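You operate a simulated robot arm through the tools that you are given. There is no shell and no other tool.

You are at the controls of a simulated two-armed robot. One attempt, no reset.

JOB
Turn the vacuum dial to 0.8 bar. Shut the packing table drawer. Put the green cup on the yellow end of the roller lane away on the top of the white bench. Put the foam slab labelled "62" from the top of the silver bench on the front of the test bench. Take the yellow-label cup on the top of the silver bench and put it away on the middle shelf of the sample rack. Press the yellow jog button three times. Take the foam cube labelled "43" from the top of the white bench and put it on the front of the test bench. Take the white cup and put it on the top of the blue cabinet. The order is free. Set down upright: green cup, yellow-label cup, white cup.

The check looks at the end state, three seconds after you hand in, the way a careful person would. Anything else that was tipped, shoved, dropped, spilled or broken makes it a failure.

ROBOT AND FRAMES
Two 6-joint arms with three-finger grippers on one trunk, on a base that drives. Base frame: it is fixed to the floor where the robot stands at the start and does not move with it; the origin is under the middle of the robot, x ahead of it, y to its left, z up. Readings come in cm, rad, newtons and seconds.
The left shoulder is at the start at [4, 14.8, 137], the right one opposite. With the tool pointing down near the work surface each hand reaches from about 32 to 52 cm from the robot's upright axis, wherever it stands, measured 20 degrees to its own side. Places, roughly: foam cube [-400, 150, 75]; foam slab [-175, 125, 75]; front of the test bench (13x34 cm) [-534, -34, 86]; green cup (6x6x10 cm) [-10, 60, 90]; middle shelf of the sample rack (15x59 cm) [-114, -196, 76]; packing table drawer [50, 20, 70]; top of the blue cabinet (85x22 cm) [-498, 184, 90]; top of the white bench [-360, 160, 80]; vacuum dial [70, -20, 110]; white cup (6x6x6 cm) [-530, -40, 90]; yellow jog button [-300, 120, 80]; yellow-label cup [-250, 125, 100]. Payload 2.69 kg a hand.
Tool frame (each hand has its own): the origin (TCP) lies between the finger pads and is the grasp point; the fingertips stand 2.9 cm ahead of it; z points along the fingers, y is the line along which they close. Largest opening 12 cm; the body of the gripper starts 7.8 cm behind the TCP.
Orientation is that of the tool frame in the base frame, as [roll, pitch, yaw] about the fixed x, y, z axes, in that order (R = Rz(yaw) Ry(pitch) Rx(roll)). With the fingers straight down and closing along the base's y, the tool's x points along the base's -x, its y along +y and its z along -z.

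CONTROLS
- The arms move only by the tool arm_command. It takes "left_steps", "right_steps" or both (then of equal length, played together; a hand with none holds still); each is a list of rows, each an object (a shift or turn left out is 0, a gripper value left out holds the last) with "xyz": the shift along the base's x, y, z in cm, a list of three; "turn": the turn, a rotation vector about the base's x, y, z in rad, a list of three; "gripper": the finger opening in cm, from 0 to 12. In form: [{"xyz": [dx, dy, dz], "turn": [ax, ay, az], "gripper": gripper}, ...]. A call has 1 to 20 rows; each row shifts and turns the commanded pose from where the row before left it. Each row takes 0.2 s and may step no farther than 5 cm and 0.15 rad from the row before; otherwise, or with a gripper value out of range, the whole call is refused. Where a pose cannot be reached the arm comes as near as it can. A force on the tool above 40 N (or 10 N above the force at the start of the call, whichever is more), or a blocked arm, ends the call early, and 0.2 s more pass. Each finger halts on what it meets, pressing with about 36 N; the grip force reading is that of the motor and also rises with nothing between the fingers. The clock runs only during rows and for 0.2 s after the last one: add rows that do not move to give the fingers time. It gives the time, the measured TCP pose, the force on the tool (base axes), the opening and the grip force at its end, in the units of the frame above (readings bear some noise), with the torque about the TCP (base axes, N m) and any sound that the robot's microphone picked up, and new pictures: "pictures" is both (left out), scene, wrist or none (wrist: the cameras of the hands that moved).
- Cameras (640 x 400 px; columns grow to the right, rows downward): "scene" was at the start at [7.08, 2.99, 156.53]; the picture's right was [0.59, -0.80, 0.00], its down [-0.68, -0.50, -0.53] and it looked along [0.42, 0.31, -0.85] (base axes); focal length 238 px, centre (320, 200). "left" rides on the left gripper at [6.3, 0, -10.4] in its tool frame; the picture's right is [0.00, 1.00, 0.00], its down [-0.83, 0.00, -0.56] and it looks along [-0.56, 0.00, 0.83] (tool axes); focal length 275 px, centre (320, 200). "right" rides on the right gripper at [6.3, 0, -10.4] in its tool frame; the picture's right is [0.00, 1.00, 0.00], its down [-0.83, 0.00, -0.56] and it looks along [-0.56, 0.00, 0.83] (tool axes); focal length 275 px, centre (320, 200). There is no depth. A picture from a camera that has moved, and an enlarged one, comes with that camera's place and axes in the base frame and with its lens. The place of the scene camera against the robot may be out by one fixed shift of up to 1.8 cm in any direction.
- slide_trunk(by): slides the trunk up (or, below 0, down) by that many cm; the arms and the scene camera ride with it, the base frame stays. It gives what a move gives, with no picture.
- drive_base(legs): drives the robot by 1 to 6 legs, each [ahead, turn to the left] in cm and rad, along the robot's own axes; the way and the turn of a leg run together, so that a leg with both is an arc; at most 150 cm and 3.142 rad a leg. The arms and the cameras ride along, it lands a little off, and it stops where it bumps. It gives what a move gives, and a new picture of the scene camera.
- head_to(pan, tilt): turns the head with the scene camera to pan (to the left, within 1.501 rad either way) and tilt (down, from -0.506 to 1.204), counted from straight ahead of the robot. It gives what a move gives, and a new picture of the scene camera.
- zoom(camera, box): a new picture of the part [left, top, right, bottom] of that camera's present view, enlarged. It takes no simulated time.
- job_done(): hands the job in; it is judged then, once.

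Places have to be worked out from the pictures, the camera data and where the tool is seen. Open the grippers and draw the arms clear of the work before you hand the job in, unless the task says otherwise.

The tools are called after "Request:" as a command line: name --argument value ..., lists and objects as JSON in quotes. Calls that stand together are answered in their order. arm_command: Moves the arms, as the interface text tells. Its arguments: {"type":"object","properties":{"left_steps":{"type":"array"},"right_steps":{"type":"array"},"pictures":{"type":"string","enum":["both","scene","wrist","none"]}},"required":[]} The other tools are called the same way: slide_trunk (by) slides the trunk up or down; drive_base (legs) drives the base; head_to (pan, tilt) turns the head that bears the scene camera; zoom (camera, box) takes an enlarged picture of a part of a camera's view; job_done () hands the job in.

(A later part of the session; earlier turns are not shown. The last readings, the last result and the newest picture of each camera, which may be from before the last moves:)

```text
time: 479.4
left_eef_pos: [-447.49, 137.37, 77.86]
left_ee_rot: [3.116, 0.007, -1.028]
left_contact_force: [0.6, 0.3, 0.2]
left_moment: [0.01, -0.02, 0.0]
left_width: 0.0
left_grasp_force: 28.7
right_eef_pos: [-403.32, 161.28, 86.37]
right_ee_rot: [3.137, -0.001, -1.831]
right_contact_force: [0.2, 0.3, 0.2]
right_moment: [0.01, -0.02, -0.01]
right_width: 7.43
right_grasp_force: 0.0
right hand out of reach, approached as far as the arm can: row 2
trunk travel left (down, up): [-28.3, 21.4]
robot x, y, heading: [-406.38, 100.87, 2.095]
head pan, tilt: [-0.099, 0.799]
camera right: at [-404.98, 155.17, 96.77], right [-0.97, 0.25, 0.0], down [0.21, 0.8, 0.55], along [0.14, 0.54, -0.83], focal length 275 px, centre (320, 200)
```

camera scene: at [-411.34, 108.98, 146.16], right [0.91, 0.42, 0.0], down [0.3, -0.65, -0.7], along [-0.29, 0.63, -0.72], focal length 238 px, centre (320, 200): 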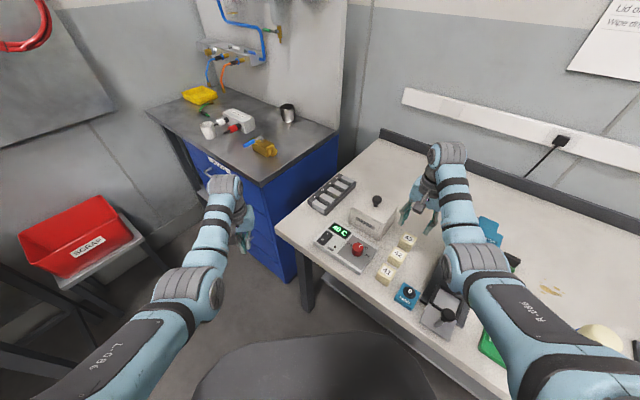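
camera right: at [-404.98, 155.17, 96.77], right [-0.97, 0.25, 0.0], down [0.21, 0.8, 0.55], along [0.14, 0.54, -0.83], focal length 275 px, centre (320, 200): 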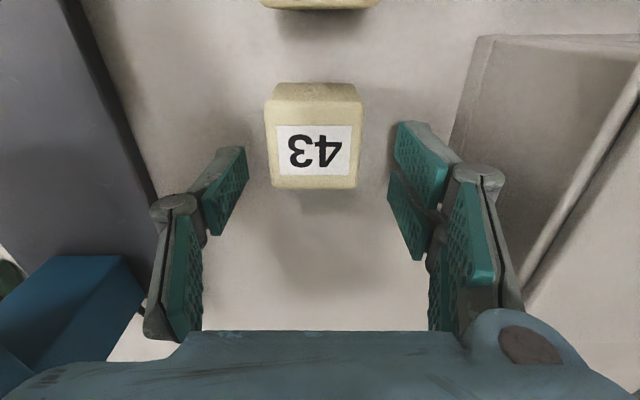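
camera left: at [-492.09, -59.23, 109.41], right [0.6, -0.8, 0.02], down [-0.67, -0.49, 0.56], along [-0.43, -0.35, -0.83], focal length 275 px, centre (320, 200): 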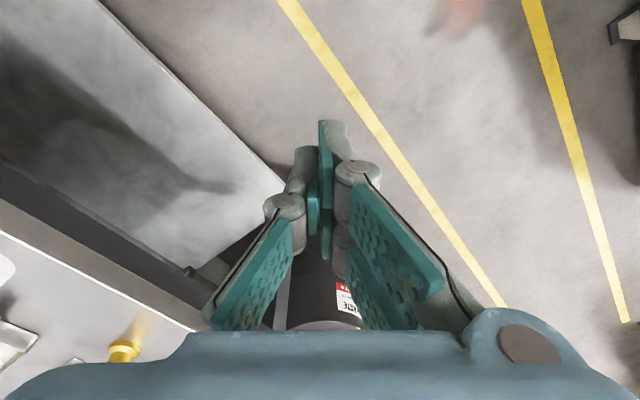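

Request:
arm_command --right_steps '[{"xyz": [0, -0.6, -1.0]}, {"xyz": [0, -0.4, -1.0]}, {}]' --pictures "wrist"

```text
time: 480.2
left_eef_pos: [-447.53, 137.35, 77.73]
left_ee_rot: [3.118, 0.007, -1.029]
left_contact_force: [0.1, 0.4, -0.5]
left_moment: [-0.02, 0.0, 0.0]
left_width: 0.0
left_grasp_force: 28.9
right_eef_pos: [-403.27, 160.06, 84.48]
right_ee_rot: [3.139, 0.001, -1.832]
right_contact_force: [1.8, 1.7, 10.3]
right_moment: [-0.09, -0.57, 0.17]
right_width: 7.49
right_grasp_force: 6.3
trunk travel left (down, up): [-28.3, 21.4]
robot x, y, heading: [-406.36, 100.97, 2.095]
head pan, tilt: [-0.099, 0.799]
camera right: at [-404.91, 153.95, 94.92], right [-0.97, 0.25, 0.0], down [0.21, 0.8, 0.56], along [0.14, 0.54, -0.83], focal length 275 px, centre (320, 200)
```

right: 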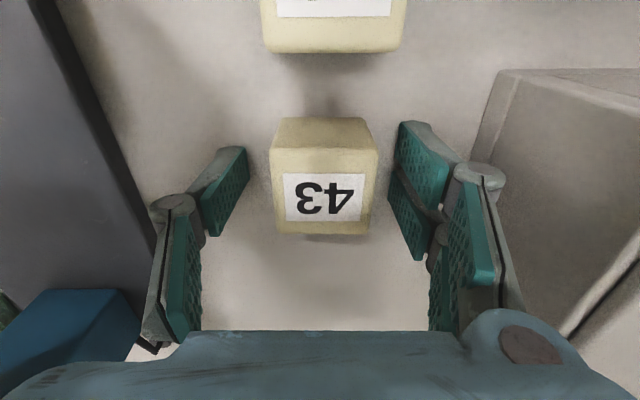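

The contact is the gripper's end against the gauge's lever, not the cube. The cube is light foam, so I rise 0.8 cm clear of the lever and grip its upper part instead.

Request:
arm_command --right_steps '[{"xyz": [0, 0.1, 0.7]}, {}, {}]' --pictures "none"

Request:
arm_command --right_steps '[{"gripper": 6}, {"gripper": 5}, {"gripper": 4}, {"gripper": 3.5}, {}, {}]' --pictures "wrist"

```text
time: 481.0
left_eef_pos: [-447.55, 137.29, 77.86]
left_ee_rot: [3.118, 0.007, -1.028]
left_contact_force: [-0.9, 0.6, 0.2]
left_moment: [0.0, -0.02, 0.02]
left_width: 0.0
left_grasp_force: 28.6
right_eef_pos: [-403.3, 160.27, 84.89]
right_ee_rot: [3.137, -0.003, -1.831]
right_contact_force: [-0.1, 0.0, 0.4]
right_moment: [0.02, 0.02, 0.01]
right_width: 7.42
right_grasp_force: 0.1
trunk travel left (down, up): [-28.3, 21.4]
robot x, y, heading: [-406.26, 101.04, 2.098]
head pan, tilt: [-0.099, 0.799]
```

```text
time: 482.4
left_eef_pos: [-447.64, 137.29, 77.74]
left_ee_rot: [3.117, 0.006, -1.027]
left_contact_force: [0.3, -0.3, 0.0]
left_moment: [0.01, 0.0, -0.02]
left_width: 0.01
left_grasp_force: 28.7
right_eef_pos: [-403.35, 160.28, 85.02]
right_ee_rot: [3.138, -0.003, -1.831]
right_contact_force: [-0.3, 0.1, 0.1]
right_moment: [0.01, 0.0, -0.03]
right_width: 3.85
right_grasp_force: 36.1
trunk travel left (down, up): [-28.3, 21.4]
robot x, y, heading: [-406.63, 100.83, 2.096]
head pan, tilt: [-0.099, 0.799]
camera right: at [-404.96, 154.25, 95.44], right [-0.97, 0.25, 0.0], down [0.21, 0.8, 0.55], along [0.14, 0.54, -0.83], focal length 275 px, centre (320, 200)
```

right: 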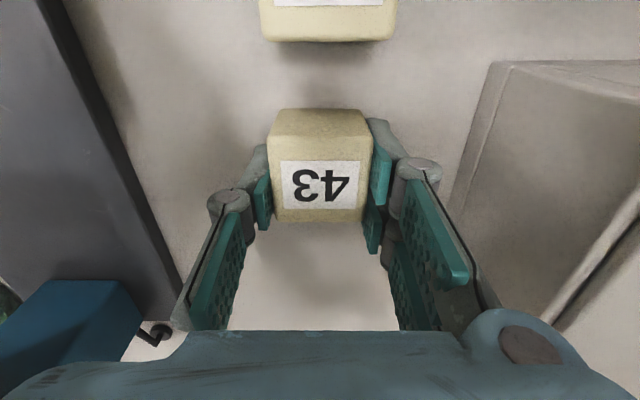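

Gripped at 3.85 cm. I lift with the trunk.

Request:
slide_trunk --by 8

Request:
arm_command --right_steps '[{}]' --pictures "both"

```text
time: 483.6
left_eef_pos: [-447.69, 137.22, 85.8]
left_ee_rot: [3.117, 0.007, -1.027]
left_contact_force: [0.4, 0.3, -0.6]
left_moment: [0.0, 0.01, 0.0]
left_width: 0.02
left_grasp_force: 28.2
right_eef_pos: [-403.45, 160.41, 92.97]
right_ee_rot: [3.137, -0.002, -1.833]
right_contact_force: [-0.1, 0.0, -0.4]
right_moment: [0.03, 0.03, 0.02]
right_width: 3.83
right_grasp_force: 36.5
trunk travel left (down, up): [-36.3, 13.4]
robot x, y, heading: [-406.31, 100.83, 2.1]
head pan, tilt: [-0.099, 0.799]
```

```text
time: 484.0
left_eef_pos: [-447.6, 137.25, 85.79]
left_ee_rot: [3.117, 0.007, -1.029]
left_contact_force: [1.0, -0.4, 0.2]
left_moment: [0.0, -0.02, -0.04]
left_width: 0.01
left_grasp_force: 28.0
right_eef_pos: [-403.41, 160.31, 92.95]
right_ee_rot: [3.138, 0.0, -1.829]
right_contact_force: [-1.0, 0.9, -0.5]
right_moment: [-0.02, 0.0, 0.04]
right_width: 3.84
right_grasp_force: 35.8
trunk travel left (down, up): [-36.3, 13.4]
robot x, y, heading: [-406.6, 101.06, 2.099]
head pan, tilt: [-0.099, 0.799]
camera scene: at [-411.32, 108.95, 144.72], right [0.91, 0.41, 0.0], down [0.3, -0.65, -0.7], along [-0.29, 0.63, -0.72], focal length 238 px, centre (320, 200)
camera right: at [-404.96, 154.24, 103.39], right [-0.97, 0.25, 0.0], down [0.21, 0.8, 0.55], along [0.14, 0.54, -0.83], focal length 275 px, centre (320, 200)
```

scene: 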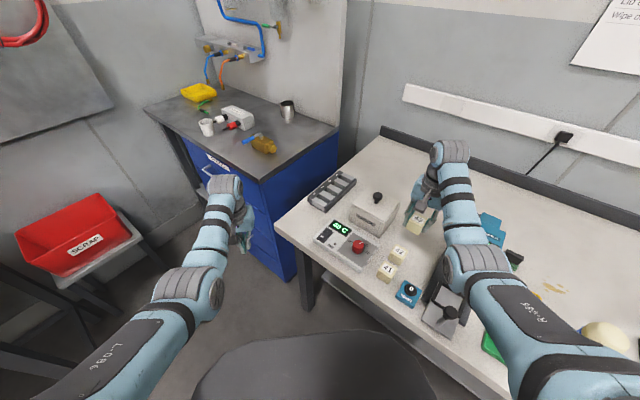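
right: 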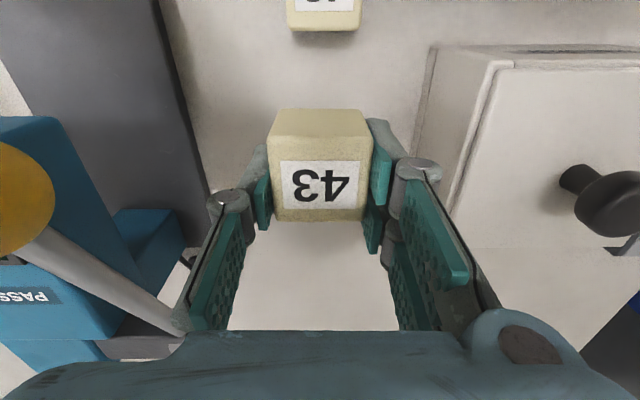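

Cube 43 is in hand and the neighbouring items look undisturbed. I raise the trunk and drive back to the test bench, aiming for the spot where the white cup stood.

Request:
slide_trunk --by 13.4

Request:
drive_base --legs '[[0, 2.276], [86, 0], [0, -0.302], [66, 0], [0, -0.215]]'

Request:
arm_command --right_steps '[{}]' --pictures "both"

```text
time: 485.6
left_eef_pos: [-447.58, 137.28, 99.12]
left_ee_rot: [3.117, 0.007, -1.03]
left_contact_force: [0.3, 0.7, 0.0]
left_moment: [0.05, 0.02, -0.01]
left_width: 0.0
left_grasp_force: 28.2
right_eef_pos: [-403.43, 160.43, 106.36]
right_ee_rot: [3.138, -0.004, -1.832]
right_contact_force: [-0.1, 0.1, 0.0]
right_moment: [0.0, 0.0, -0.02]
right_width: 3.83
right_grasp_force: 36.0
trunk travel left (down, up): [-49.7, 0.0]
robot x, y, heading: [-406.5, 101.06, 2.097]
head pan, tilt: [-0.099, 0.799]
```

```text
time: 500.7
left_eef_pos: [-494.01, -84.76, 99.18]
left_ee_rot: [3.119, 0.007, 0.774]
left_contact_force: [0.3, -0.4, -0.2]
left_moment: [-0.03, -0.02, -0.01]
left_width: 0.0
left_grasp_force: 28.6
right_eef_pos: [-526.79, -46.99, 106.39]
right_ee_rot: [3.138, -0.003, -0.026]
right_contact_force: [0.1, -0.3, -0.1]
right_moment: [-0.03, -0.01, -0.01]
right_width: 3.83
right_grasp_force: 36.5
trunk travel left (down, up): [-49.7, 0.0]
robot x, y, heading: [-468.07, -35.88, -2.382]
head pan, tilt: [-0.099, 0.799]
camera scene: at [-476.55, -43.88, 158.12], right [-0.61, 0.79, 0.0], down [0.57, 0.44, -0.7], along [-0.55, -0.43, -0.72], focal length 238 px, centre (320, 200)
```

scene: 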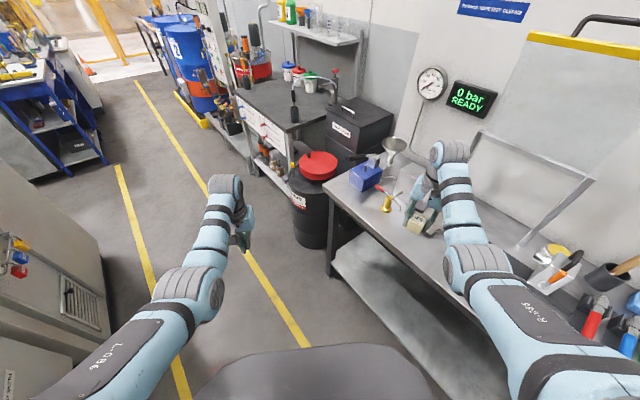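

```text
time: 501.1
left_eef_pos: [-494.14, -84.56, 99.17]
left_ee_rot: [3.117, 0.007, 0.774]
left_contact_force: [0.5, 0.0, -0.2]
left_moment: [0.01, 0.04, 0.01]
left_width: 0.0
left_grasp_force: 28.5
right_eef_pos: [-526.99, -46.82, 106.39]
right_ee_rot: [3.137, -0.002, -0.027]
right_contact_force: [0.2, 1.2, -1.2]
right_moment: [0.02, 0.01, -0.03]
right_width: 3.83
right_grasp_force: 36.3
trunk travel left (down, up): [-49.7, 0.0]
robot x, y, heading: [-468.38, -36.55, -2.385]
head pan, tilt: [-0.099, 0.799]
camera scene: at [-476.68, -43.66, 158.12], right [-0.61, 0.79, 0.0], down [0.57, 0.44, -0.7], along [-0.55, -0.43, -0.72], focal length 238 px, centre (320, 200)
camera right: at [-520.65, -47.01, 116.8], right [-0.02, -1.0, 0.0], down [-0.83, 0.02, 0.55], along [-0.55, 0.01, -0.83], focal length 275 px, centre (320, 200)
```

scene: 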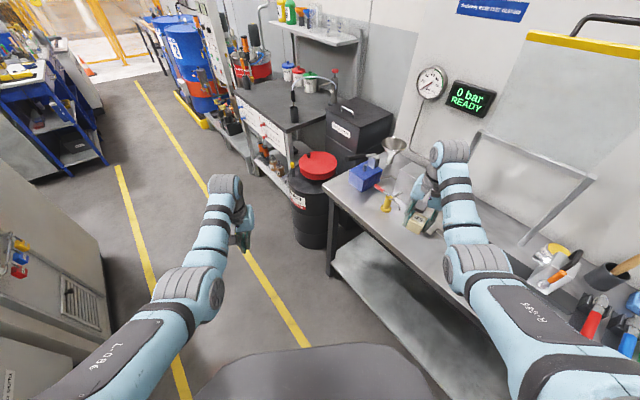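
right: 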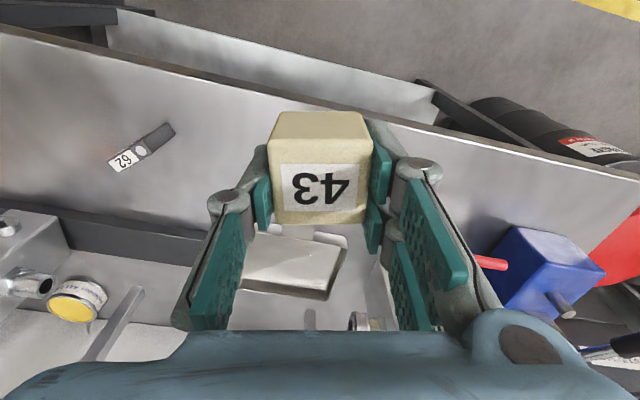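

The hand is near the front edge. I turn right 0.16 rad and drive forward 6.5 cm to bring the cube to about (-534, -41).

Request:
drive_base --legs '[[0, -0.16], [6.5, 0]]'

Request:
arm_command --right_steps '[{}]' --pictures "wrist"

```text
time: 502.7
left_eef_pos: [-506.38, -83.17, 99.33]
left_ee_rot: [3.117, 0.013, 0.615]
left_contact_force: [-1.4, -0.2, -2.8]
left_moment: [0.11, -0.14, 0.0]
left_width: 0.0
left_grasp_force: 29.0
right_eef_pos: [-532.5, -40.69, 106.64]
right_ee_rot: [3.138, 0.002, -0.185]
right_contact_force: [-1.6, -0.6, -1.6]
right_moment: [0.05, -0.3, 0.0]
right_width: 3.86
right_grasp_force: 35.7
trunk travel left (down, up): [-49.7, 0.0]
robot x, y, heading: [-473.46, -40.46, -2.541]
head pan, tilt: [-0.099, 0.799]
camera scene: at [-482.84, -46.1, 158.11], right [-0.48, 0.88, 0.0], down [0.63, 0.34, -0.7], along [-0.61, -0.34, -0.72], focal length 238 px, centre (320, 200)
```

scene: 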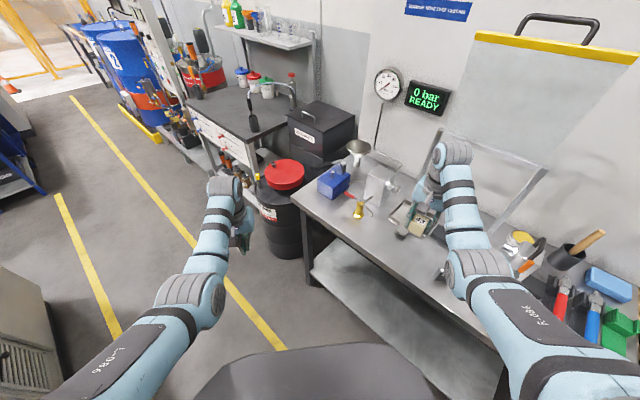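

```text
time: 503.1
left_eef_pos: [-506.92, -83.35, 99.13]
left_ee_rot: [3.119, 0.009, 0.617]
left_contact_force: [-0.3, 0.1, 0.2]
left_moment: [0.04, -0.07, 0.01]
left_width: 0.0
left_grasp_force: 28.6
right_eef_pos: [-532.97, -40.96, 106.41]
right_ee_rot: [-3.141, -0.004, -0.187]
right_contact_force: [-0.9, -0.6, 0.2]
right_moment: [0.02, -0.07, -0.02]
right_width: 3.82
right_grasp_force: 35.9
trunk travel left (down, up): [-49.7, 0.0]
robot x, y, heading: [-473.34, -39.78, -2.542]
head pan, tilt: [-0.099, 0.799]
camera right: at [-526.95, -42.08, 116.78], right [-0.18, -0.98, 0.0], down [-0.82, 0.15, 0.55], along [-0.54, 0.1, -0.83], focal length 275 px, centre (320, 200)
```

right: 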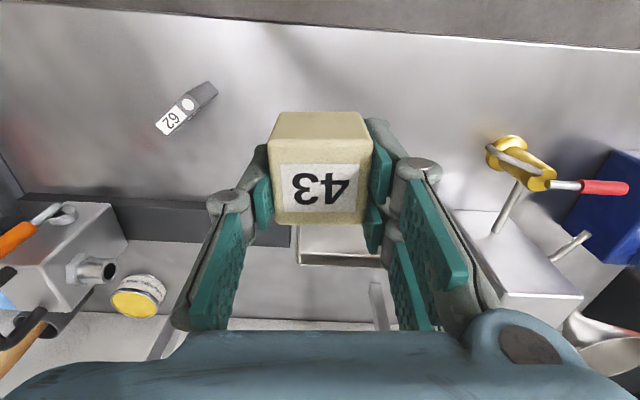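

The spot below is clear. I lower the trunk to set the cube down.

Request:
slide_trunk --by -14.8

Request:
slide_trunk --by -0.6

Request:
slide_trunk --by -0.5

Request:
slide_trunk --by -0.5

```text
time: 504.9
left_eef_pos: [-506.45, -83.23, 84.4]
left_ee_rot: [3.117, 0.012, 0.615]
left_contact_force: [-0.8, -0.4, -0.2]
left_moment: [-0.02, -0.01, -0.01]
left_width: 0.0
left_grasp_force: 28.2
right_eef_pos: [-532.68, -40.58, 91.88]
right_ee_rot: [3.136, 0.0, -0.187]
right_contact_force: [-0.6, -0.3, 0.1]
right_moment: [0.0, 0.02, -0.01]
right_width: 3.82
right_grasp_force: 36.0
trunk travel left (down, up): [-34.9, 14.8]
robot x, y, heading: [-473.69, -39.76, -2.54]
head pan, tilt: [-0.099, 0.799]
```

```text
time: 505.4
left_eef_pos: [-506.47, -83.26, 83.95]
left_ee_rot: [3.117, 0.011, 0.617]
left_contact_force: [0.4, 0.4, 0.5]
left_moment: [0.0, 0.01, -0.02]
left_width: 0.0
left_grasp_force: 28.2
right_eef_pos: [-532.59, -40.61, 91.13]
right_ee_rot: [3.138, 0.002, -0.188]
right_contact_force: [0.2, 0.3, -0.2]
right_moment: [0.0, -0.02, 0.0]
right_width: 3.84
right_grasp_force: 35.4
trunk travel left (down, up): [-34.3, 15.4]
robot x, y, heading: [-473.29, -39.79, -2.536]
head pan, tilt: [-0.099, 0.799]
```

```text
time: 505.9
left_eef_pos: [-506.53, -83.22, 83.47]
left_ee_rot: [3.116, 0.013, 0.617]
left_contact_force: [0.0, -0.2, -0.3]
left_moment: [-0.01, 0.01, 0.03]
left_width: 0.02
left_grasp_force: 29.1
right_eef_pos: [-532.54, -40.66, 90.61]
right_ee_rot: [3.138, 0.002, -0.185]
right_contact_force: [-0.5, -0.6, 0.0]
right_moment: [-0.01, -0.02, 0.0]
right_width: 3.81
right_grasp_force: 35.8
trunk travel left (down, up): [-33.8, 15.9]
robot x, y, heading: [-473.48, -39.91, -2.545]
head pan, tilt: [-0.099, 0.799]
```

```text
time: 506.5
left_eef_pos: [-506.5, -83.15, 82.83]
left_ee_rot: [3.118, 0.012, 0.617]
left_contact_force: [0.4, -0.6, 0.4]
left_moment: [0.02, 0.0, 0.02]
left_width: 0.0
left_grasp_force: 28.7
right_eef_pos: [-532.65, -40.68, 90.19]
right_ee_rot: [3.138, 0.003, -0.187]
right_contact_force: [0.6, 0.8, -0.3]
right_moment: [0.01, -0.01, 0.0]
right_width: 3.84
right_grasp_force: 35.5
trunk travel left (down, up): [-33.3, 16.4]
robot x, y, heading: [-473.76, -40.01, -2.543]
head pan, tilt: [-0.099, 0.799]
```

Request:
slide_trunk --by -0.4

Request:
slide_trunk --by -0.4

Request:
slide_trunk --by -0.4

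```text
time: 507.0
left_eef_pos: [-506.48, -83.28, 82.55]
left_ee_rot: [3.118, 0.012, 0.617]
left_contact_force: [0.3, 0.1, -0.5]
left_moment: [0.02, 0.04, -0.01]
left_width: 0.0
left_grasp_force: 28.1
right_eef_pos: [-532.55, -40.65, 89.83]
right_ee_rot: [3.138, 0.001, -0.187]
right_contact_force: [0.2, -0.1, -0.4]
right_moment: [-0.01, -0.01, 0.02]
right_width: 3.83
right_grasp_force: 36.0
trunk travel left (down, up): [-32.9, 16.8]
robot x, y, heading: [-473.88, -40.11, -2.541]
head pan, tilt: [-0.099, 0.799]
```

```text
time: 507.6
left_eef_pos: [-506.41, -83.26, 82.2]
left_ee_rot: [3.115, 0.012, 0.616]
left_contact_force: [-0.4, 0.3, -0.2]
left_moment: [0.0, -0.02, -0.03]
left_width: 0.0
left_grasp_force: 28.4
right_eef_pos: [-532.65, -40.79, 89.43]
right_ee_rot: [3.137, 0.002, -0.188]
right_contact_force: [-0.2, 0.6, -0.8]
right_moment: [0.02, 0.01, -0.03]
right_width: 3.82
right_grasp_force: 36.2
trunk travel left (down, up): [-32.5, 17.2]
robot x, y, heading: [-474.06, -39.87, -2.544]
head pan, tilt: [-0.099, 0.799]
```

```text
time: 508.1
left_eef_pos: [-506.4, -83.17, 81.78]
left_ee_rot: [3.116, 0.013, 0.617]
left_contact_force: [0.3, 0.7, 0.5]
left_moment: [-0.01, -0.03, 0.04]
left_width: 0.0
left_grasp_force: 28.2
right_eef_pos: [-532.62, -40.63, 88.96]
right_ee_rot: [3.139, 0.001, -0.187]
right_contact_force: [0.5, 0.2, 0.1]
right_moment: [-0.01, 0.0, -0.04]
right_width: 3.84
right_grasp_force: 35.8
trunk travel left (down, up): [-32.1, 17.6]
robot x, y, heading: [-473.39, -40.19, -2.543]
head pan, tilt: [-0.099, 0.799]
```

Request:
arm_command --right_steps '[{}]' --pictures "both"

Request:
zoom --camera "scene" --box '[360, 130, 500, 280]'

```text
time: 508.5
left_eef_pos: [-506.32, -83.12, 81.64]
left_ee_rot: [3.117, 0.011, 0.616]
left_contact_force: [0.9, 0.2, 0.1]
left_moment: [-0.03, -0.03, 0.01]
left_width: 0.0
left_grasp_force: 28.4
right_eef_pos: [-532.61, -40.81, 88.99]
right_ee_rot: [3.137, 0.002, -0.186]
right_contact_force: [0.7, -0.2, -1.1]
right_moment: [0.01, -0.02, -0.03]
right_width: 3.84
right_grasp_force: 36.3
trunk travel left (down, up): [-32.1, 17.6]
robot x, y, heading: [-473.44, -40.14, -2.541]
head pan, tilt: [-0.099, 0.799]
camera scene: at [-482.99, -46.08, 140.53], right [-0.48, 0.88, 0.0], down [0.63, 0.34, -0.7], along [-0.61, -0.34, -0.72], focal length 238 px, centre (320, 200)
camera right: at [-526.45, -41.8, 99.44], right [-0.18, -0.98, 0.0], down [-0.82, 0.15, 0.56], along [-0.55, 0.1, -0.83], focal length 275 px, centre (320, 200)
```

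scene: 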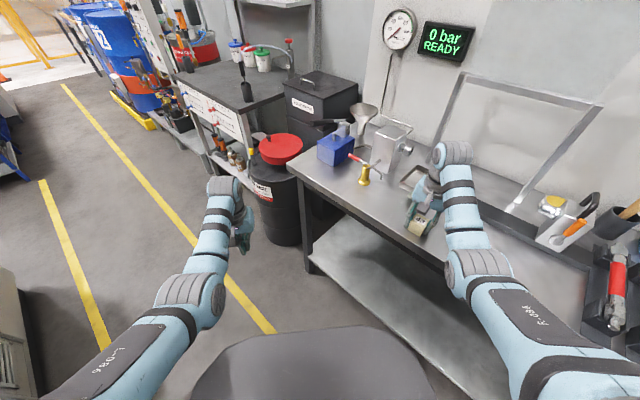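
right: 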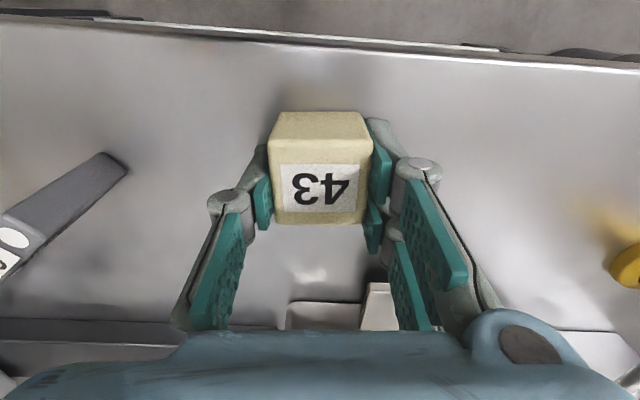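

```text
2.67 times, centred on (430, 205) of scene
camera zoom: at [-482.99, -46.08, 140.53], right [-0.48, 0.88, 0.0], down [0.63, 0.34, -0.7], along [-0.61, -0.34, -0.72], focal length 635 px, centre (27, 187)
```

zoom: 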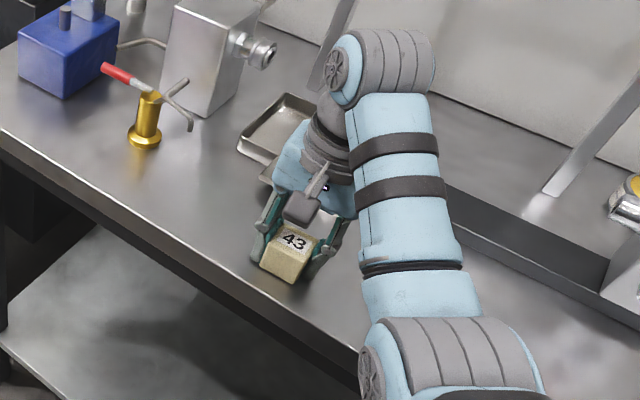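

The cube's bottom is about half a centimetre above the bench. I continue.

Request:
slide_trunk --by -0.4

Request:
slide_trunk --by -0.3

```text
time: 509.0
left_eef_pos: [-506.24, -83.21, 81.42]
left_ee_rot: [3.12, 0.014, 0.617]
left_contact_force: [-0.3, -0.4, -0.2]
left_moment: [0.01, 0.01, 0.01]
left_width: 0.0
left_grasp_force: 28.7
right_eef_pos: [-532.5, -40.68, 88.92]
right_ee_rot: [3.135, 0.008, -0.186]
right_contact_force: [-6.9, 0.4, 27.4]
right_moment: [0.06, -0.32, 0.01]
right_width: 3.83
right_grasp_force: 35.8
trunk travel left (down, up): [-31.7, 18.0]
robot x, y, heading: [-473.92, -40.22, -2.542]
head pan, tilt: [-0.099, 0.799]
```

```text
time: 509.4
left_eef_pos: [-506.22, -83.3, 81.24]
left_ee_rot: [3.118, 0.015, 0.616]
left_contact_force: [-0.6, 0.4, -0.4]
left_moment: [0.0, 0.01, -0.03]
left_width: 0.01
left_grasp_force: 28.5
right_eef_pos: [-532.53, -40.67, 88.72]
right_ee_rot: [3.133, 0.01, -0.187]
right_contact_force: [7.0, 1.7, 14.1]
right_moment: [0.03, -0.36, 0.0]
right_width: 3.82
right_grasp_force: 36.1
trunk travel left (down, up): [-31.5, 18.2]
robot x, y, heading: [-473.65, -40.15, -2.538]
head pan, tilt: [-0.099, 0.799]
stopped: the force on the tool passed its limit at 43 N (the readings are from after the stop); the commanded pose is now the measured one
```

Touchdown. I relieve the pressure, open, and rise.

Request:
slide_trunk --by 0.4

Request:
arm_command --right_steps '[{"gripper": 4.6}, {"gripper": 5.6}, {"gripper": 6.6}, {}, {}]' --pictures "none"

Request:
slide_trunk --by 17.8

Request:
arm_command --right_steps '[{}]' --pictures "both"

```text
time: 509.9
left_eef_pos: [-506.47, -83.15, 81.53]
left_ee_rot: [3.118, 0.011, 0.617]
left_contact_force: [0.7, 0.1, -0.4]
left_moment: [-0.02, 0.0, 0.06]
left_width: 0.01
left_grasp_force: 28.8
right_eef_pos: [-532.8, -40.7, 89.0]
right_ee_rot: [3.134, 0.007, -0.187]
right_contact_force: [-1.0, 0.0, 0.8]
right_moment: [0.01, 0.03, 0.01]
right_width: 3.83
right_grasp_force: 35.7
trunk travel left (down, up): [-31.9, 17.8]
robot x, y, heading: [-473.69, -40.0, -2.538]
head pan, tilt: [-0.099, 0.799]
```

```text
time: 511.1
left_eef_pos: [-506.56, -83.16, 81.62]
left_ee_rot: [3.117, 0.012, 0.616]
left_contact_force: [-0.9, -0.3, -0.5]
left_moment: [0.0, 0.04, 0.0]
left_width: 0.0
left_grasp_force: 28.3
right_eef_pos: [-532.7, -40.74, 89.05]
right_ee_rot: [3.134, 0.007, -0.186]
right_contact_force: [0.1, 0.7, -0.6]
right_moment: [0.02, -0.04, 0.01]
right_width: 6.63
right_grasp_force: 0.0
trunk travel left (down, up): [-31.9, 17.8]
robot x, y, heading: [-473.95, -40.23, -2.544]
head pan, tilt: [-0.099, 0.799]
```

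```text
time: 513.1
left_eef_pos: [-506.46, -83.23, 99.39]
left_ee_rot: [3.116, 0.013, 0.617]
left_contact_force: [0.1, 0.5, 0.4]
left_moment: [-0.02, 0.0, 0.02]
left_width: 0.02
left_grasp_force: 28.7
right_eef_pos: [-532.79, -40.65, 106.95]
right_ee_rot: [3.135, 0.007, -0.187]
right_contact_force: [0.1, -0.5, 0.4]
right_moment: [-0.02, 0.04, 0.03]
right_width: 6.59
right_grasp_force: 0.0
trunk travel left (down, up): [-49.7, 0.0]
robot x, y, heading: [-473.55, -39.85, -2.541]
head pan, tilt: [-0.099, 0.799]
```

```text
time: 513.5
left_eef_pos: [-506.52, -83.17, 99.54]
left_ee_rot: [3.117, 0.011, 0.617]
left_contact_force: [-0.1, 0.1, 0.1]
left_moment: [0.02, 0.0, -0.01]
left_width: 0.02
left_grasp_force: 28.3
right_eef_pos: [-532.77, -40.73, 106.89]
right_ee_rot: [3.134, 0.008, -0.188]
right_contact_force: [-1.1, 0.0, 0.6]
right_moment: [-0.01, -0.03, 0.03]
right_width: 6.61
right_grasp_force: 0.0
trunk travel left (down, up): [-49.7, 0.0]
robot x, y, heading: [-473.71, -40.18, -2.537]
head pan, tilt: [-0.099, 0.799]
camera scene: at [-482.99, -46.08, 158.16], right [-0.48, 0.88, 0.0], down [0.63, 0.34, -0.7], along [-0.61, -0.33, -0.72], focal length 238 px, centre (320, 200)
camera right: at [-526.54, -41.81, 117.24], right [-0.18, -0.98, 0.01], down [-0.81, 0.15, 0.56], along [-0.55, 0.1, -0.83], focal length 275 px, centre (320, 200)
```

scene: 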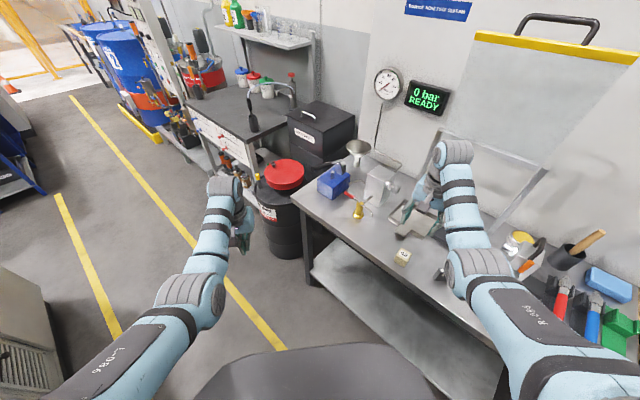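
right: 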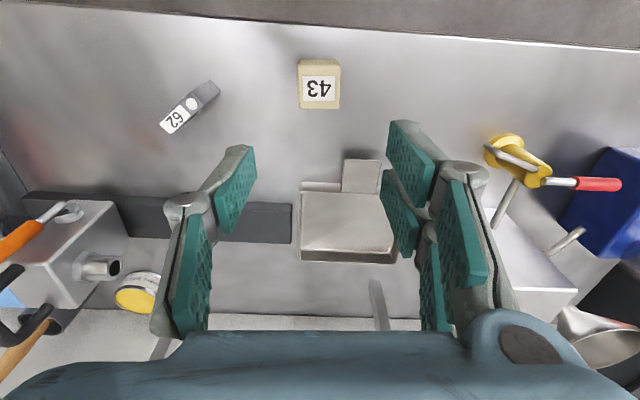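

Both foam pieces are on the front of the test bench. The last job is the yellow-label beaker. I back away and drive down the aisle toward the silver bench.

Request:
drive_base --legs '[[-25, 0], [0, -2.698], [76, 0], [0, -0.97], [80, 0]]'

Request:
head_to --pan 0.3 --tilt 0.6

```text
time: 531.7
left_eef_pos: [-286.5, 67.75, 99.47]
left_ee_rot: [3.118, 0.013, -3.046]
left_contact_force: [-0.6, 0.6, 0.5]
left_moment: [-0.01, -0.02, 0.0]
left_width: 0.0
left_grasp_force: 28.2
right_eef_pos: [-284.65, 17.8, 106.83]
right_ee_rot: [3.134, 0.009, 2.433]
right_contact_force: [0.4, 0.1, 0.1]
right_moment: [0.02, -0.02, 0.03]
right_width: 6.6
right_grasp_force: 0.1
trunk travel left (down, up): [-49.7, 0.0]
robot x, y, heading: [-335.83, 46.54, 0.08]
head pan, tilt: [-0.099, 0.799]
camera scene: at [-326.75, 45.44, 158.17], right [-0.02, -1.0, 0.0], down [-0.72, 0.01, -0.7], along [0.7, -0.01, -0.72], focal length 238 px, centre (320, 200)
```

scene: 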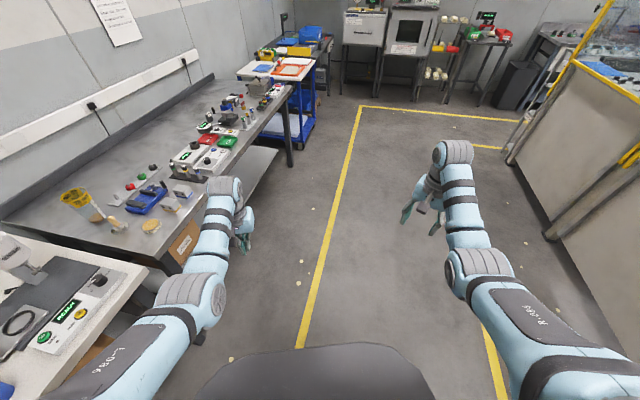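

```text
time: 532.6
left_eef_pos: [-286.24, 67.73, 99.41]
left_ee_rot: [3.117, 0.013, -3.047]
left_contact_force: [-0.2, 0.9, -0.1]
left_moment: [-0.01, 0.03, 0.01]
left_width: 0.02
left_grasp_force: 28.8
right_eef_pos: [-284.62, 17.84, 106.79]
right_ee_rot: [3.137, 0.007, 2.431]
right_contact_force: [0.3, 0.3, -0.1]
right_moment: [0.01, 0.01, 0.02]
right_width: 6.62
right_grasp_force: 0.0
trunk travel left (down, up): [-49.7, 0.0]
robot x, y, heading: [-336.44, 46.52, 0.08]
head pan, tilt: [0.3, 0.6]
camera scene: at [-326.37, 48.89, 159.84], right [0.37, -0.93, 0.0], down [-0.53, -0.21, -0.82], along [0.77, 0.31, -0.57], focal length 238 px, centre (320, 200)
```

scene: 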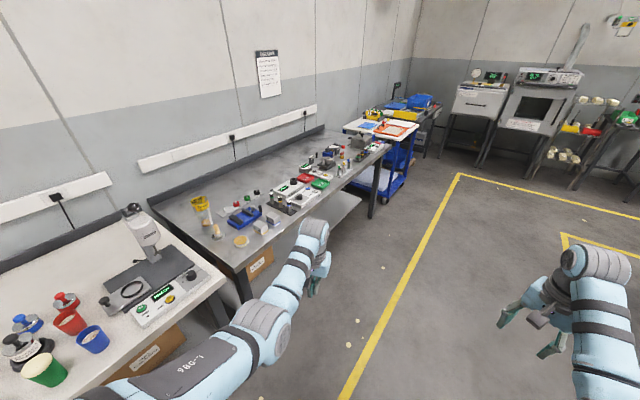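

Everything placed so far looks right; the green cup and the beaker both stand upright. Here in the free aisle I set the right arm for the beaker: tool pointing 35° to the right, tilted forward 1.1 rad, fingers open.

Request:
arm_command --right_steps '[{"turn": [0, 0, 0.09], "gripper": 11}, {"turn": [0, 0, 0.09]}, {"xyz": [0.73, -1.91, 0.4], "turn": [-0.0696, -0.1186, 0]}, {"xyz": [0.73, -1.91, 0.4], "turn": [-0.0696, -0.1186, 0]}, {"xyz": [0.73, -1.91, 0.4], "turn": [-0.0696, -0.1186, 0]}, {"xyz": [0.73, -1.91, 0.4], "turn": [-0.0696, -0.1186, 0]}, {"xyz": [0.73, -1.91, 0.4], "turn": [-0.0696, -0.1186, 0]}, {"xyz": [0.73, -1.91, 0.4], "turn": [-0.0696, -0.1186, 0]}, {"xyz": [0.73, -1.91, 0.4], "turn": [-0.0696, -0.1186, 0]}, {"xyz": [0.73, -1.91, 0.4], "turn": [-0.0696, -0.1186, 0]}, {}]' --pictures "both"

```text
time: 535.0
left_eef_pos: [-286.3, 67.74, 99.49]
left_ee_rot: [3.117, 0.013, -3.047]
left_contact_force: [-0.3, -0.5, -0.4]
left_moment: [0.0, 0.0, -0.01]
left_width: 0.0
left_grasp_force: 28.2
right_eef_pos: [-278.27, 2.5, 109.59]
right_ee_rot: [3.14, 1.109, 2.62]
right_contact_force: [0.5, 0.8, -0.7]
right_moment: [-0.02, 0.0, 0.0]
right_width: 11.01
right_grasp_force: 0.1
right hand out of reach, approached as far as the arm can: row 1
trunk travel left (down, up): [-49.7, 0.0]
robot x, y, heading: [-336.19, 46.39, 0.084]
head pan, tilt: [0.3, 0.6]
camera scene: at [-326.4, 48.89, 159.85], right [0.37, -0.93, 0.0], down [-0.53, -0.21, -0.82], along [0.77, 0.31, -0.57], focal length 238 px, centre (320, 200)
camera right: at [-288.81, 8.41, 108.64], right [0.5, 0.87, 0.0], down [-0.11, 0.07, 0.99], along [0.86, -0.49, 0.13], focal length 275 px, centre (320, 200)
```

scene: 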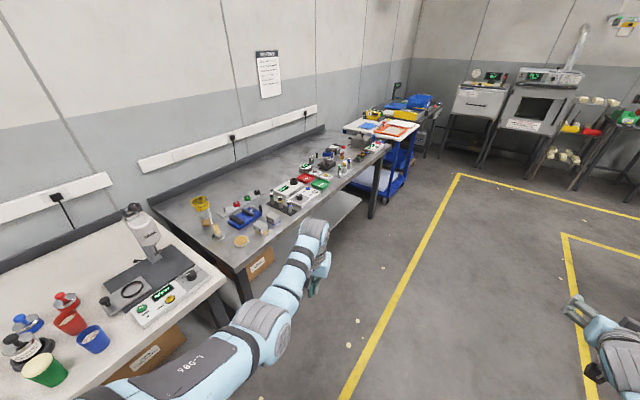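
right: 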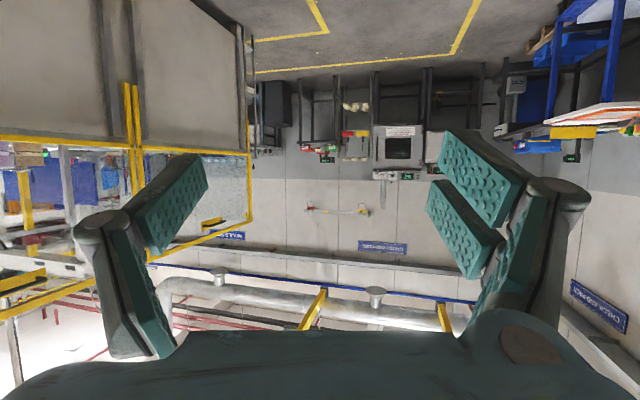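

The posture works (1.11 rad tilt). With heading 124.7° from (-270.5, 65), this puts the hand right over the beaker, so I drive there.

Request:
drive_base --legs '[[0, 0.193], [68.3, 0], [0, 1.9]]'

Request:
head_to --pan -0.6 --tilt 0.75

Request:
arm_command --right_steps '[{}]' --pictures "wrist"

```text
time: 544.1
left_eef_pos: [-314.65, 97.01, 99.38]
left_ee_rot: [3.116, 0.011, -0.936]
left_contact_force: [-0.4, -0.8, -0.3]
left_moment: [0.0, 0.0, -0.01]
left_width: 0.0
left_grasp_force: 28.5
right_eef_pos: [-262.59, 137.42, 109.57]
right_ee_rot: [3.14, 1.108, -1.556]
right_contact_force: [1.1, 0.4, -0.1]
right_moment: [0.02, -0.01, 0.02]
right_width: 11.03
right_grasp_force: 0.1
trunk travel left (down, up): [-49.7, 0.0]
robot x, y, heading: [-270.43, 64.88, 2.19]
head pan, tilt: [0.3, 0.6]
camera scene: at [-279.5, 71.0, 159.85], right [0.61, 0.79, 0.0], down [0.45, -0.34, -0.83], along [-0.66, 0.5, -0.56], focal length 238 px, centre (320, 200)
```

scene: 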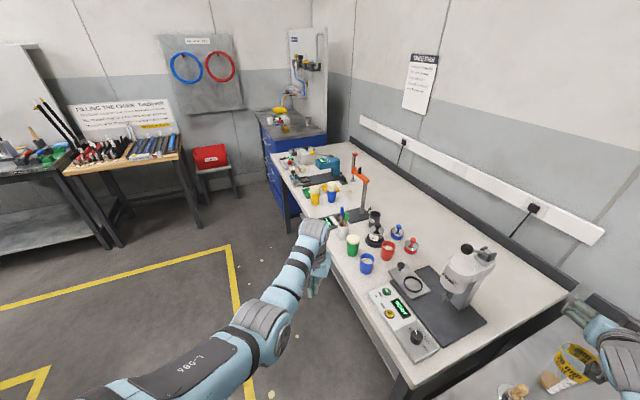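

```text
time: 545.3
left_eef_pos: [-314.72, 97.03, 99.34]
left_ee_rot: [3.116, 0.012, -0.938]
left_contact_force: [0.1, 0.8, 0.4]
left_moment: [0.02, -0.02, -0.04]
left_width: 0.01
left_grasp_force: 28.7
right_eef_pos: [-262.65, 137.42, 109.59]
right_ee_rot: [3.14, 1.108, -1.557]
right_contact_force: [-0.3, 0.2, 0.6]
right_moment: [0.01, -0.01, -0.03]
right_width: 11.0
right_grasp_force: 0.1
trunk travel left (down, up): [-49.7, 0.0]
robot x, y, heading: [-270.8, 64.91, 2.188]
head pan, tilt: [-0.6, 0.75]
camera scene: at [-272.66, 73.91, 158.56], right [1.0, 0.02, 0.0], down [0.01, -0.68, -0.73], along [-0.01, 0.73, -0.68], focal length 238 px, centre (320, 200)
```

scene: 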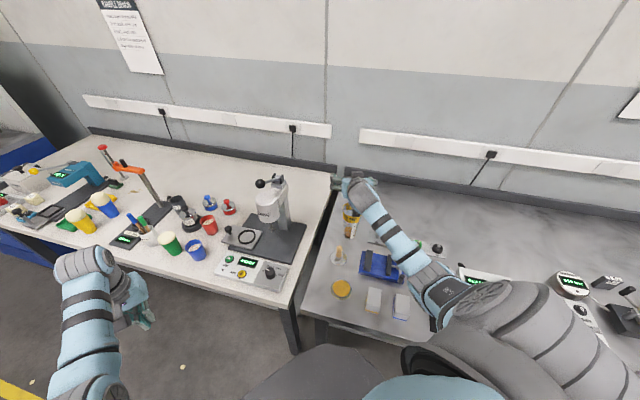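

```text
time: 545.7
left_eef_pos: [-314.68, 96.98, 99.45]
left_ee_rot: [3.118, 0.013, -0.937]
left_contact_force: [-0.2, 1.3, -0.1]
left_moment: [-0.02, -0.01, 0.02]
left_width: 0.02
left_grasp_force: 28.5
right_eef_pos: [-262.78, 137.42, 109.67]
right_ee_rot: [3.14, 1.11, -1.558]
right_contact_force: [0.3, 0.0, 0.4]
right_moment: [0.0, 0.01, 0.02]
right_width: 10.98
right_grasp_force: 0.1
trunk travel left (down, up): [-49.7, 0.0]
robot x, y, heading: [-270.62, 65.1, 2.192]
head pan, tilt: [-0.6, 0.75]
camera right: at [-262.56, 125.29, 108.65], right [-1.0, -0.02, 0.0], down [0.0, -0.13, 0.99], along [-0.02, 0.99, 0.13], focal length 275 px, centre (320, 200)
```

right: 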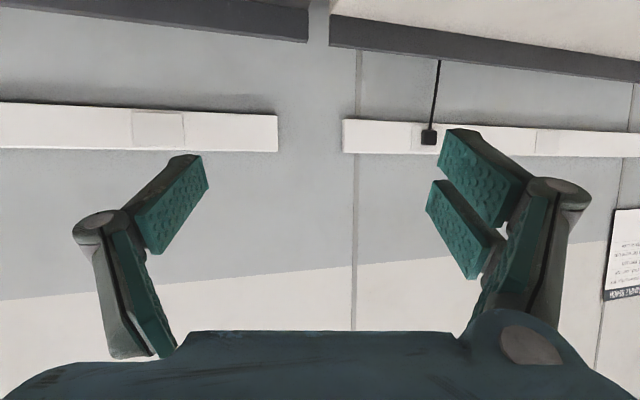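

I shift 1.4 cm in x toward the beaker's centre line and lower 8 cm to see it.

Request:
arm_command --right_steps '[{"xyz": [1.4, 0, 0]}, {}]' --pictures "none"

Request:
slide_trunk --by -9

Request:
arm_command --right_steps '[{}]' --pictures "both"

```text
time: 546.3
left_eef_pos: [-314.62, 97.0, 99.32]
left_ee_rot: [3.118, 0.012, -0.938]
left_contact_force: [-0.8, 0.0, 0.1]
left_moment: [0.0, 0.0, 0.01]
left_width: 0.0
left_grasp_force: 28.6
right_eef_pos: [-261.28, 137.46, 109.62]
right_ee_rot: [3.137, 1.108, -1.558]
right_contact_force: [-0.3, -0.3, 0.6]
right_moment: [0.0, -0.01, -0.01]
right_width: 10.99
right_grasp_force: 0.0
trunk travel left (down, up): [-49.7, 0.0]
robot x, y, heading: [-270.86, 64.87, 2.19]
head pan, tilt: [-0.6, 0.75]
```

```text
time: 547.5
left_eef_pos: [-314.64, 97.05, 90.43]
left_ee_rot: [3.118, 0.012, -0.938]
left_contact_force: [0.0, -0.5, 0.0]
left_moment: [0.01, 0.0, -0.04]
left_width: 0.0
left_grasp_force: 28.7
right_eef_pos: [-261.23, 137.46, 100.67]
right_ee_rot: [3.139, 1.109, -1.555]
right_contact_force: [0.1, 0.1, 0.5]
right_moment: [0.0, 0.0, 0.02]
right_width: 10.99
right_grasp_force: 0.1
trunk travel left (down, up): [-40.7, 9.0]
robot x, y, heading: [-271.1, 64.99, 2.187]
head pan, tilt: [-0.6, 0.75]
```

```text
time: 547.9
left_eef_pos: [-314.71, 97.0, 90.43]
left_ee_rot: [3.118, 0.01, -0.938]
left_contact_force: [-0.3, -0.5, -0.3]
left_moment: [0.0, -0.02, 0.02]
left_width: 0.0
left_grasp_force: 28.2
right_eef_pos: [-261.31, 137.42, 100.63]
right_ee_rot: [3.138, 1.109, -1.556]
right_contact_force: [0.2, 0.4, -0.1]
right_moment: [0.01, -0.03, 0.02]
right_width: 11.01
right_grasp_force: 0.1
trunk travel left (down, up): [-40.7, 9.0]
robot x, y, heading: [-271.28, 64.97, 2.187]
head pan, tilt: [-0.6, 0.75]
camera scene: at [-272.65, 73.93, 149.61], right [1.0, 0.02, 0.0], down [0.01, -0.68, -0.73], along [-0.01, 0.73, -0.68], focal length 238 px, centre (320, 200)
camera right: at [-261.18, 125.32, 99.67], right [-1.0, -0.02, 0.0], down [0.0, -0.13, 0.99], along [-0.02, 0.99, 0.13], focal length 275 px, centre (320, 200)
```

scene: 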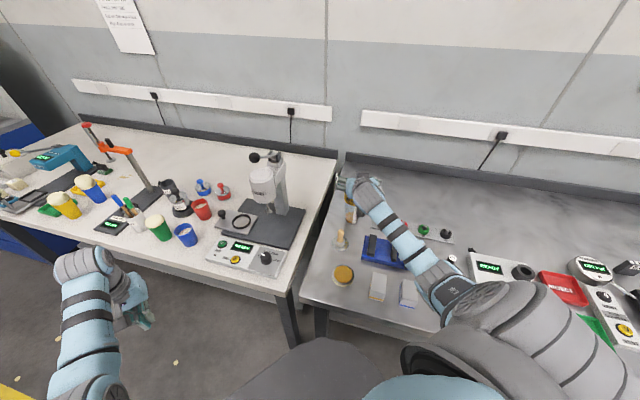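
right: 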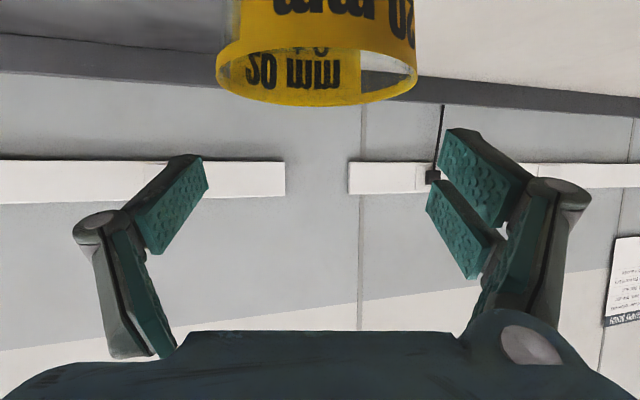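

The beaker's rim is centred between the fingers. I lower 10.5 cm.

Request:
slide_trunk --by -7

Request:
slide_trunk --by -3.5

Request:
arm_command --right_steps '[{}]' --pictures "both"

```text
time: 549.0
left_eef_pos: [-314.68, 96.93, 83.35]
left_ee_rot: [3.117, 0.012, -0.937]
left_contact_force: [1.0, -0.6, -0.6]
left_moment: [-0.02, -0.01, 0.04]
left_width: 0.0
left_grasp_force: 28.4
right_eef_pos: [-261.24, 137.43, 93.58]
right_ee_rot: [3.14, 1.108, -1.556]
right_contact_force: [-1.3, -0.6, 0.4]
right_moment: [-0.02, -0.02, 0.0]
right_width: 11.01
right_grasp_force: 0.1
trunk travel left (down, up): [-33.7, 16.0]
robot x, y, heading: [-270.59, 65.34, 2.187]
head pan, tilt: [-0.6, 0.75]
```

```text
time: 549.8
left_eef_pos: [-314.63, 96.96, 79.91]
left_ee_rot: [3.118, 0.012, -0.937]
left_contact_force: [0.5, -0.1, -0.5]
left_moment: [0.0, 0.01, -0.03]
left_width: 0.0
left_grasp_force: 28.3
right_eef_pos: [-261.31, 137.52, 90.12]
right_ee_rot: [3.14, 1.109, -1.557]
right_contact_force: [-0.5, -0.1, -1.1]
right_moment: [-0.01, -0.01, 0.01]
right_width: 11.02
right_grasp_force: 0.0
trunk travel left (down, up): [-30.2, 19.5]
robot x, y, heading: [-270.55, 65.39, 2.19]
head pan, tilt: [-0.6, 0.75]
```

```text
time: 550.2
left_eef_pos: [-314.71, 97.02, 80.01]
left_ee_rot: [3.118, 0.013, -0.937]
left_contact_force: [-0.4, -0.3, 0.1]
left_moment: [-0.02, 0.0, -0.01]
left_width: 0.01
left_grasp_force: 28.5
right_eef_pos: [-261.34, 137.43, 90.08]
right_ee_rot: [3.14, 1.108, -1.557]
right_contact_force: [-0.4, 1.0, -0.5]
right_moment: [0.02, 0.0, -0.02]
right_width: 10.97
right_grasp_force: 0.0
trunk travel left (down, up): [-30.2, 19.5]
robot x, y, heading: [-270.85, 65.05, 2.189]
head pan, tilt: [-0.6, 0.75]
camera scene: at [-272.66, 73.94, 139.08], right [1.0, 0.02, 0.0], down [0.01, -0.68, -0.73], along [-0.01, 0.73, -0.68], focal length 238 px, centre (320, 200)
camera right: at [-261.18, 125.32, 89.14], right [-1.0, -0.02, 0.0], down [0.0, -0.13, 0.99], along [-0.02, 0.99, 0.13], focal length 275 px, centre (320, 200)
```

scene: 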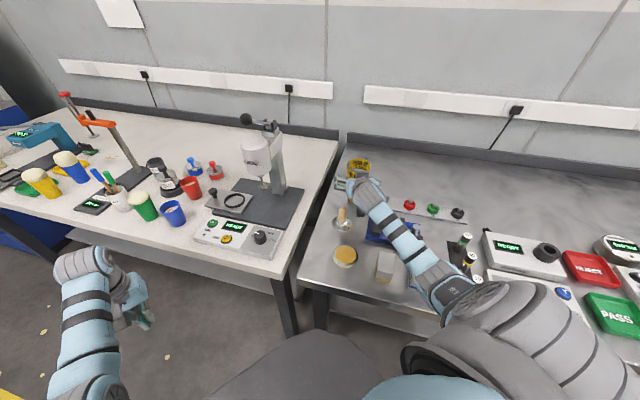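
right: 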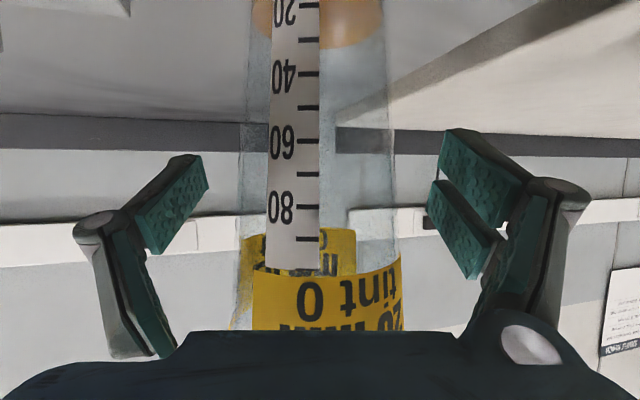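

No contact anywhere, and the beaker is between the pads. I close gradually.

Request:
arm_command --right_steps '[{"gripper": 9}, {"gripper": 8}, {"gripper": 7.3}, {"gripper": 6.8}, {"gripper": 6.2}, {"gripper": 5.5}, {}, {}]' --pictures "wrist"

```text
time: 552.0
left_eef_pos: [-314.63, 96.99, 79.86]
left_ee_rot: [3.117, 0.011, -0.936]
left_contact_force: [-1.0, -0.6, -0.4]
left_moment: [0.03, -0.04, -0.01]
left_width: 0.0
left_grasp_force: 28.4
right_eef_pos: [-261.27, 137.48, 90.19]
right_ee_rot: [3.138, 1.108, -1.557]
right_contact_force: [-0.1, 0.3, 0.1]
right_moment: [-0.01, 0.02, 0.03]
right_width: 6.1
right_grasp_force: 35.6
trunk travel left (down, up): [-30.2, 19.5]
robot x, y, heading: [-270.97, 65.01, 2.185]
head pan, tilt: [-0.6, 0.75]
camera right: at [-261.17, 125.3, 89.15], right [-1.0, -0.02, 0.0], down [0.0, -0.13, 0.99], along [-0.02, 0.99, 0.13], focal length 275 px, centre (320, 200)
```

right: 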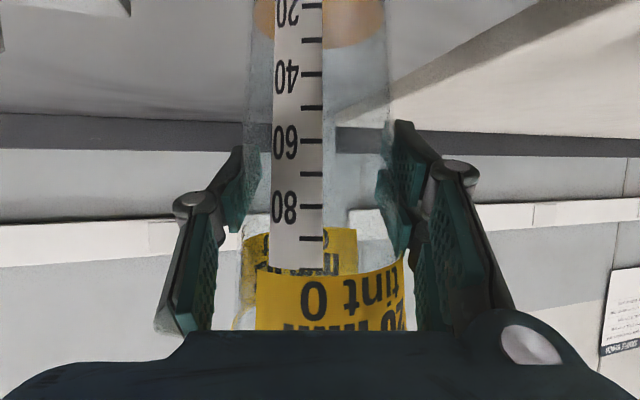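

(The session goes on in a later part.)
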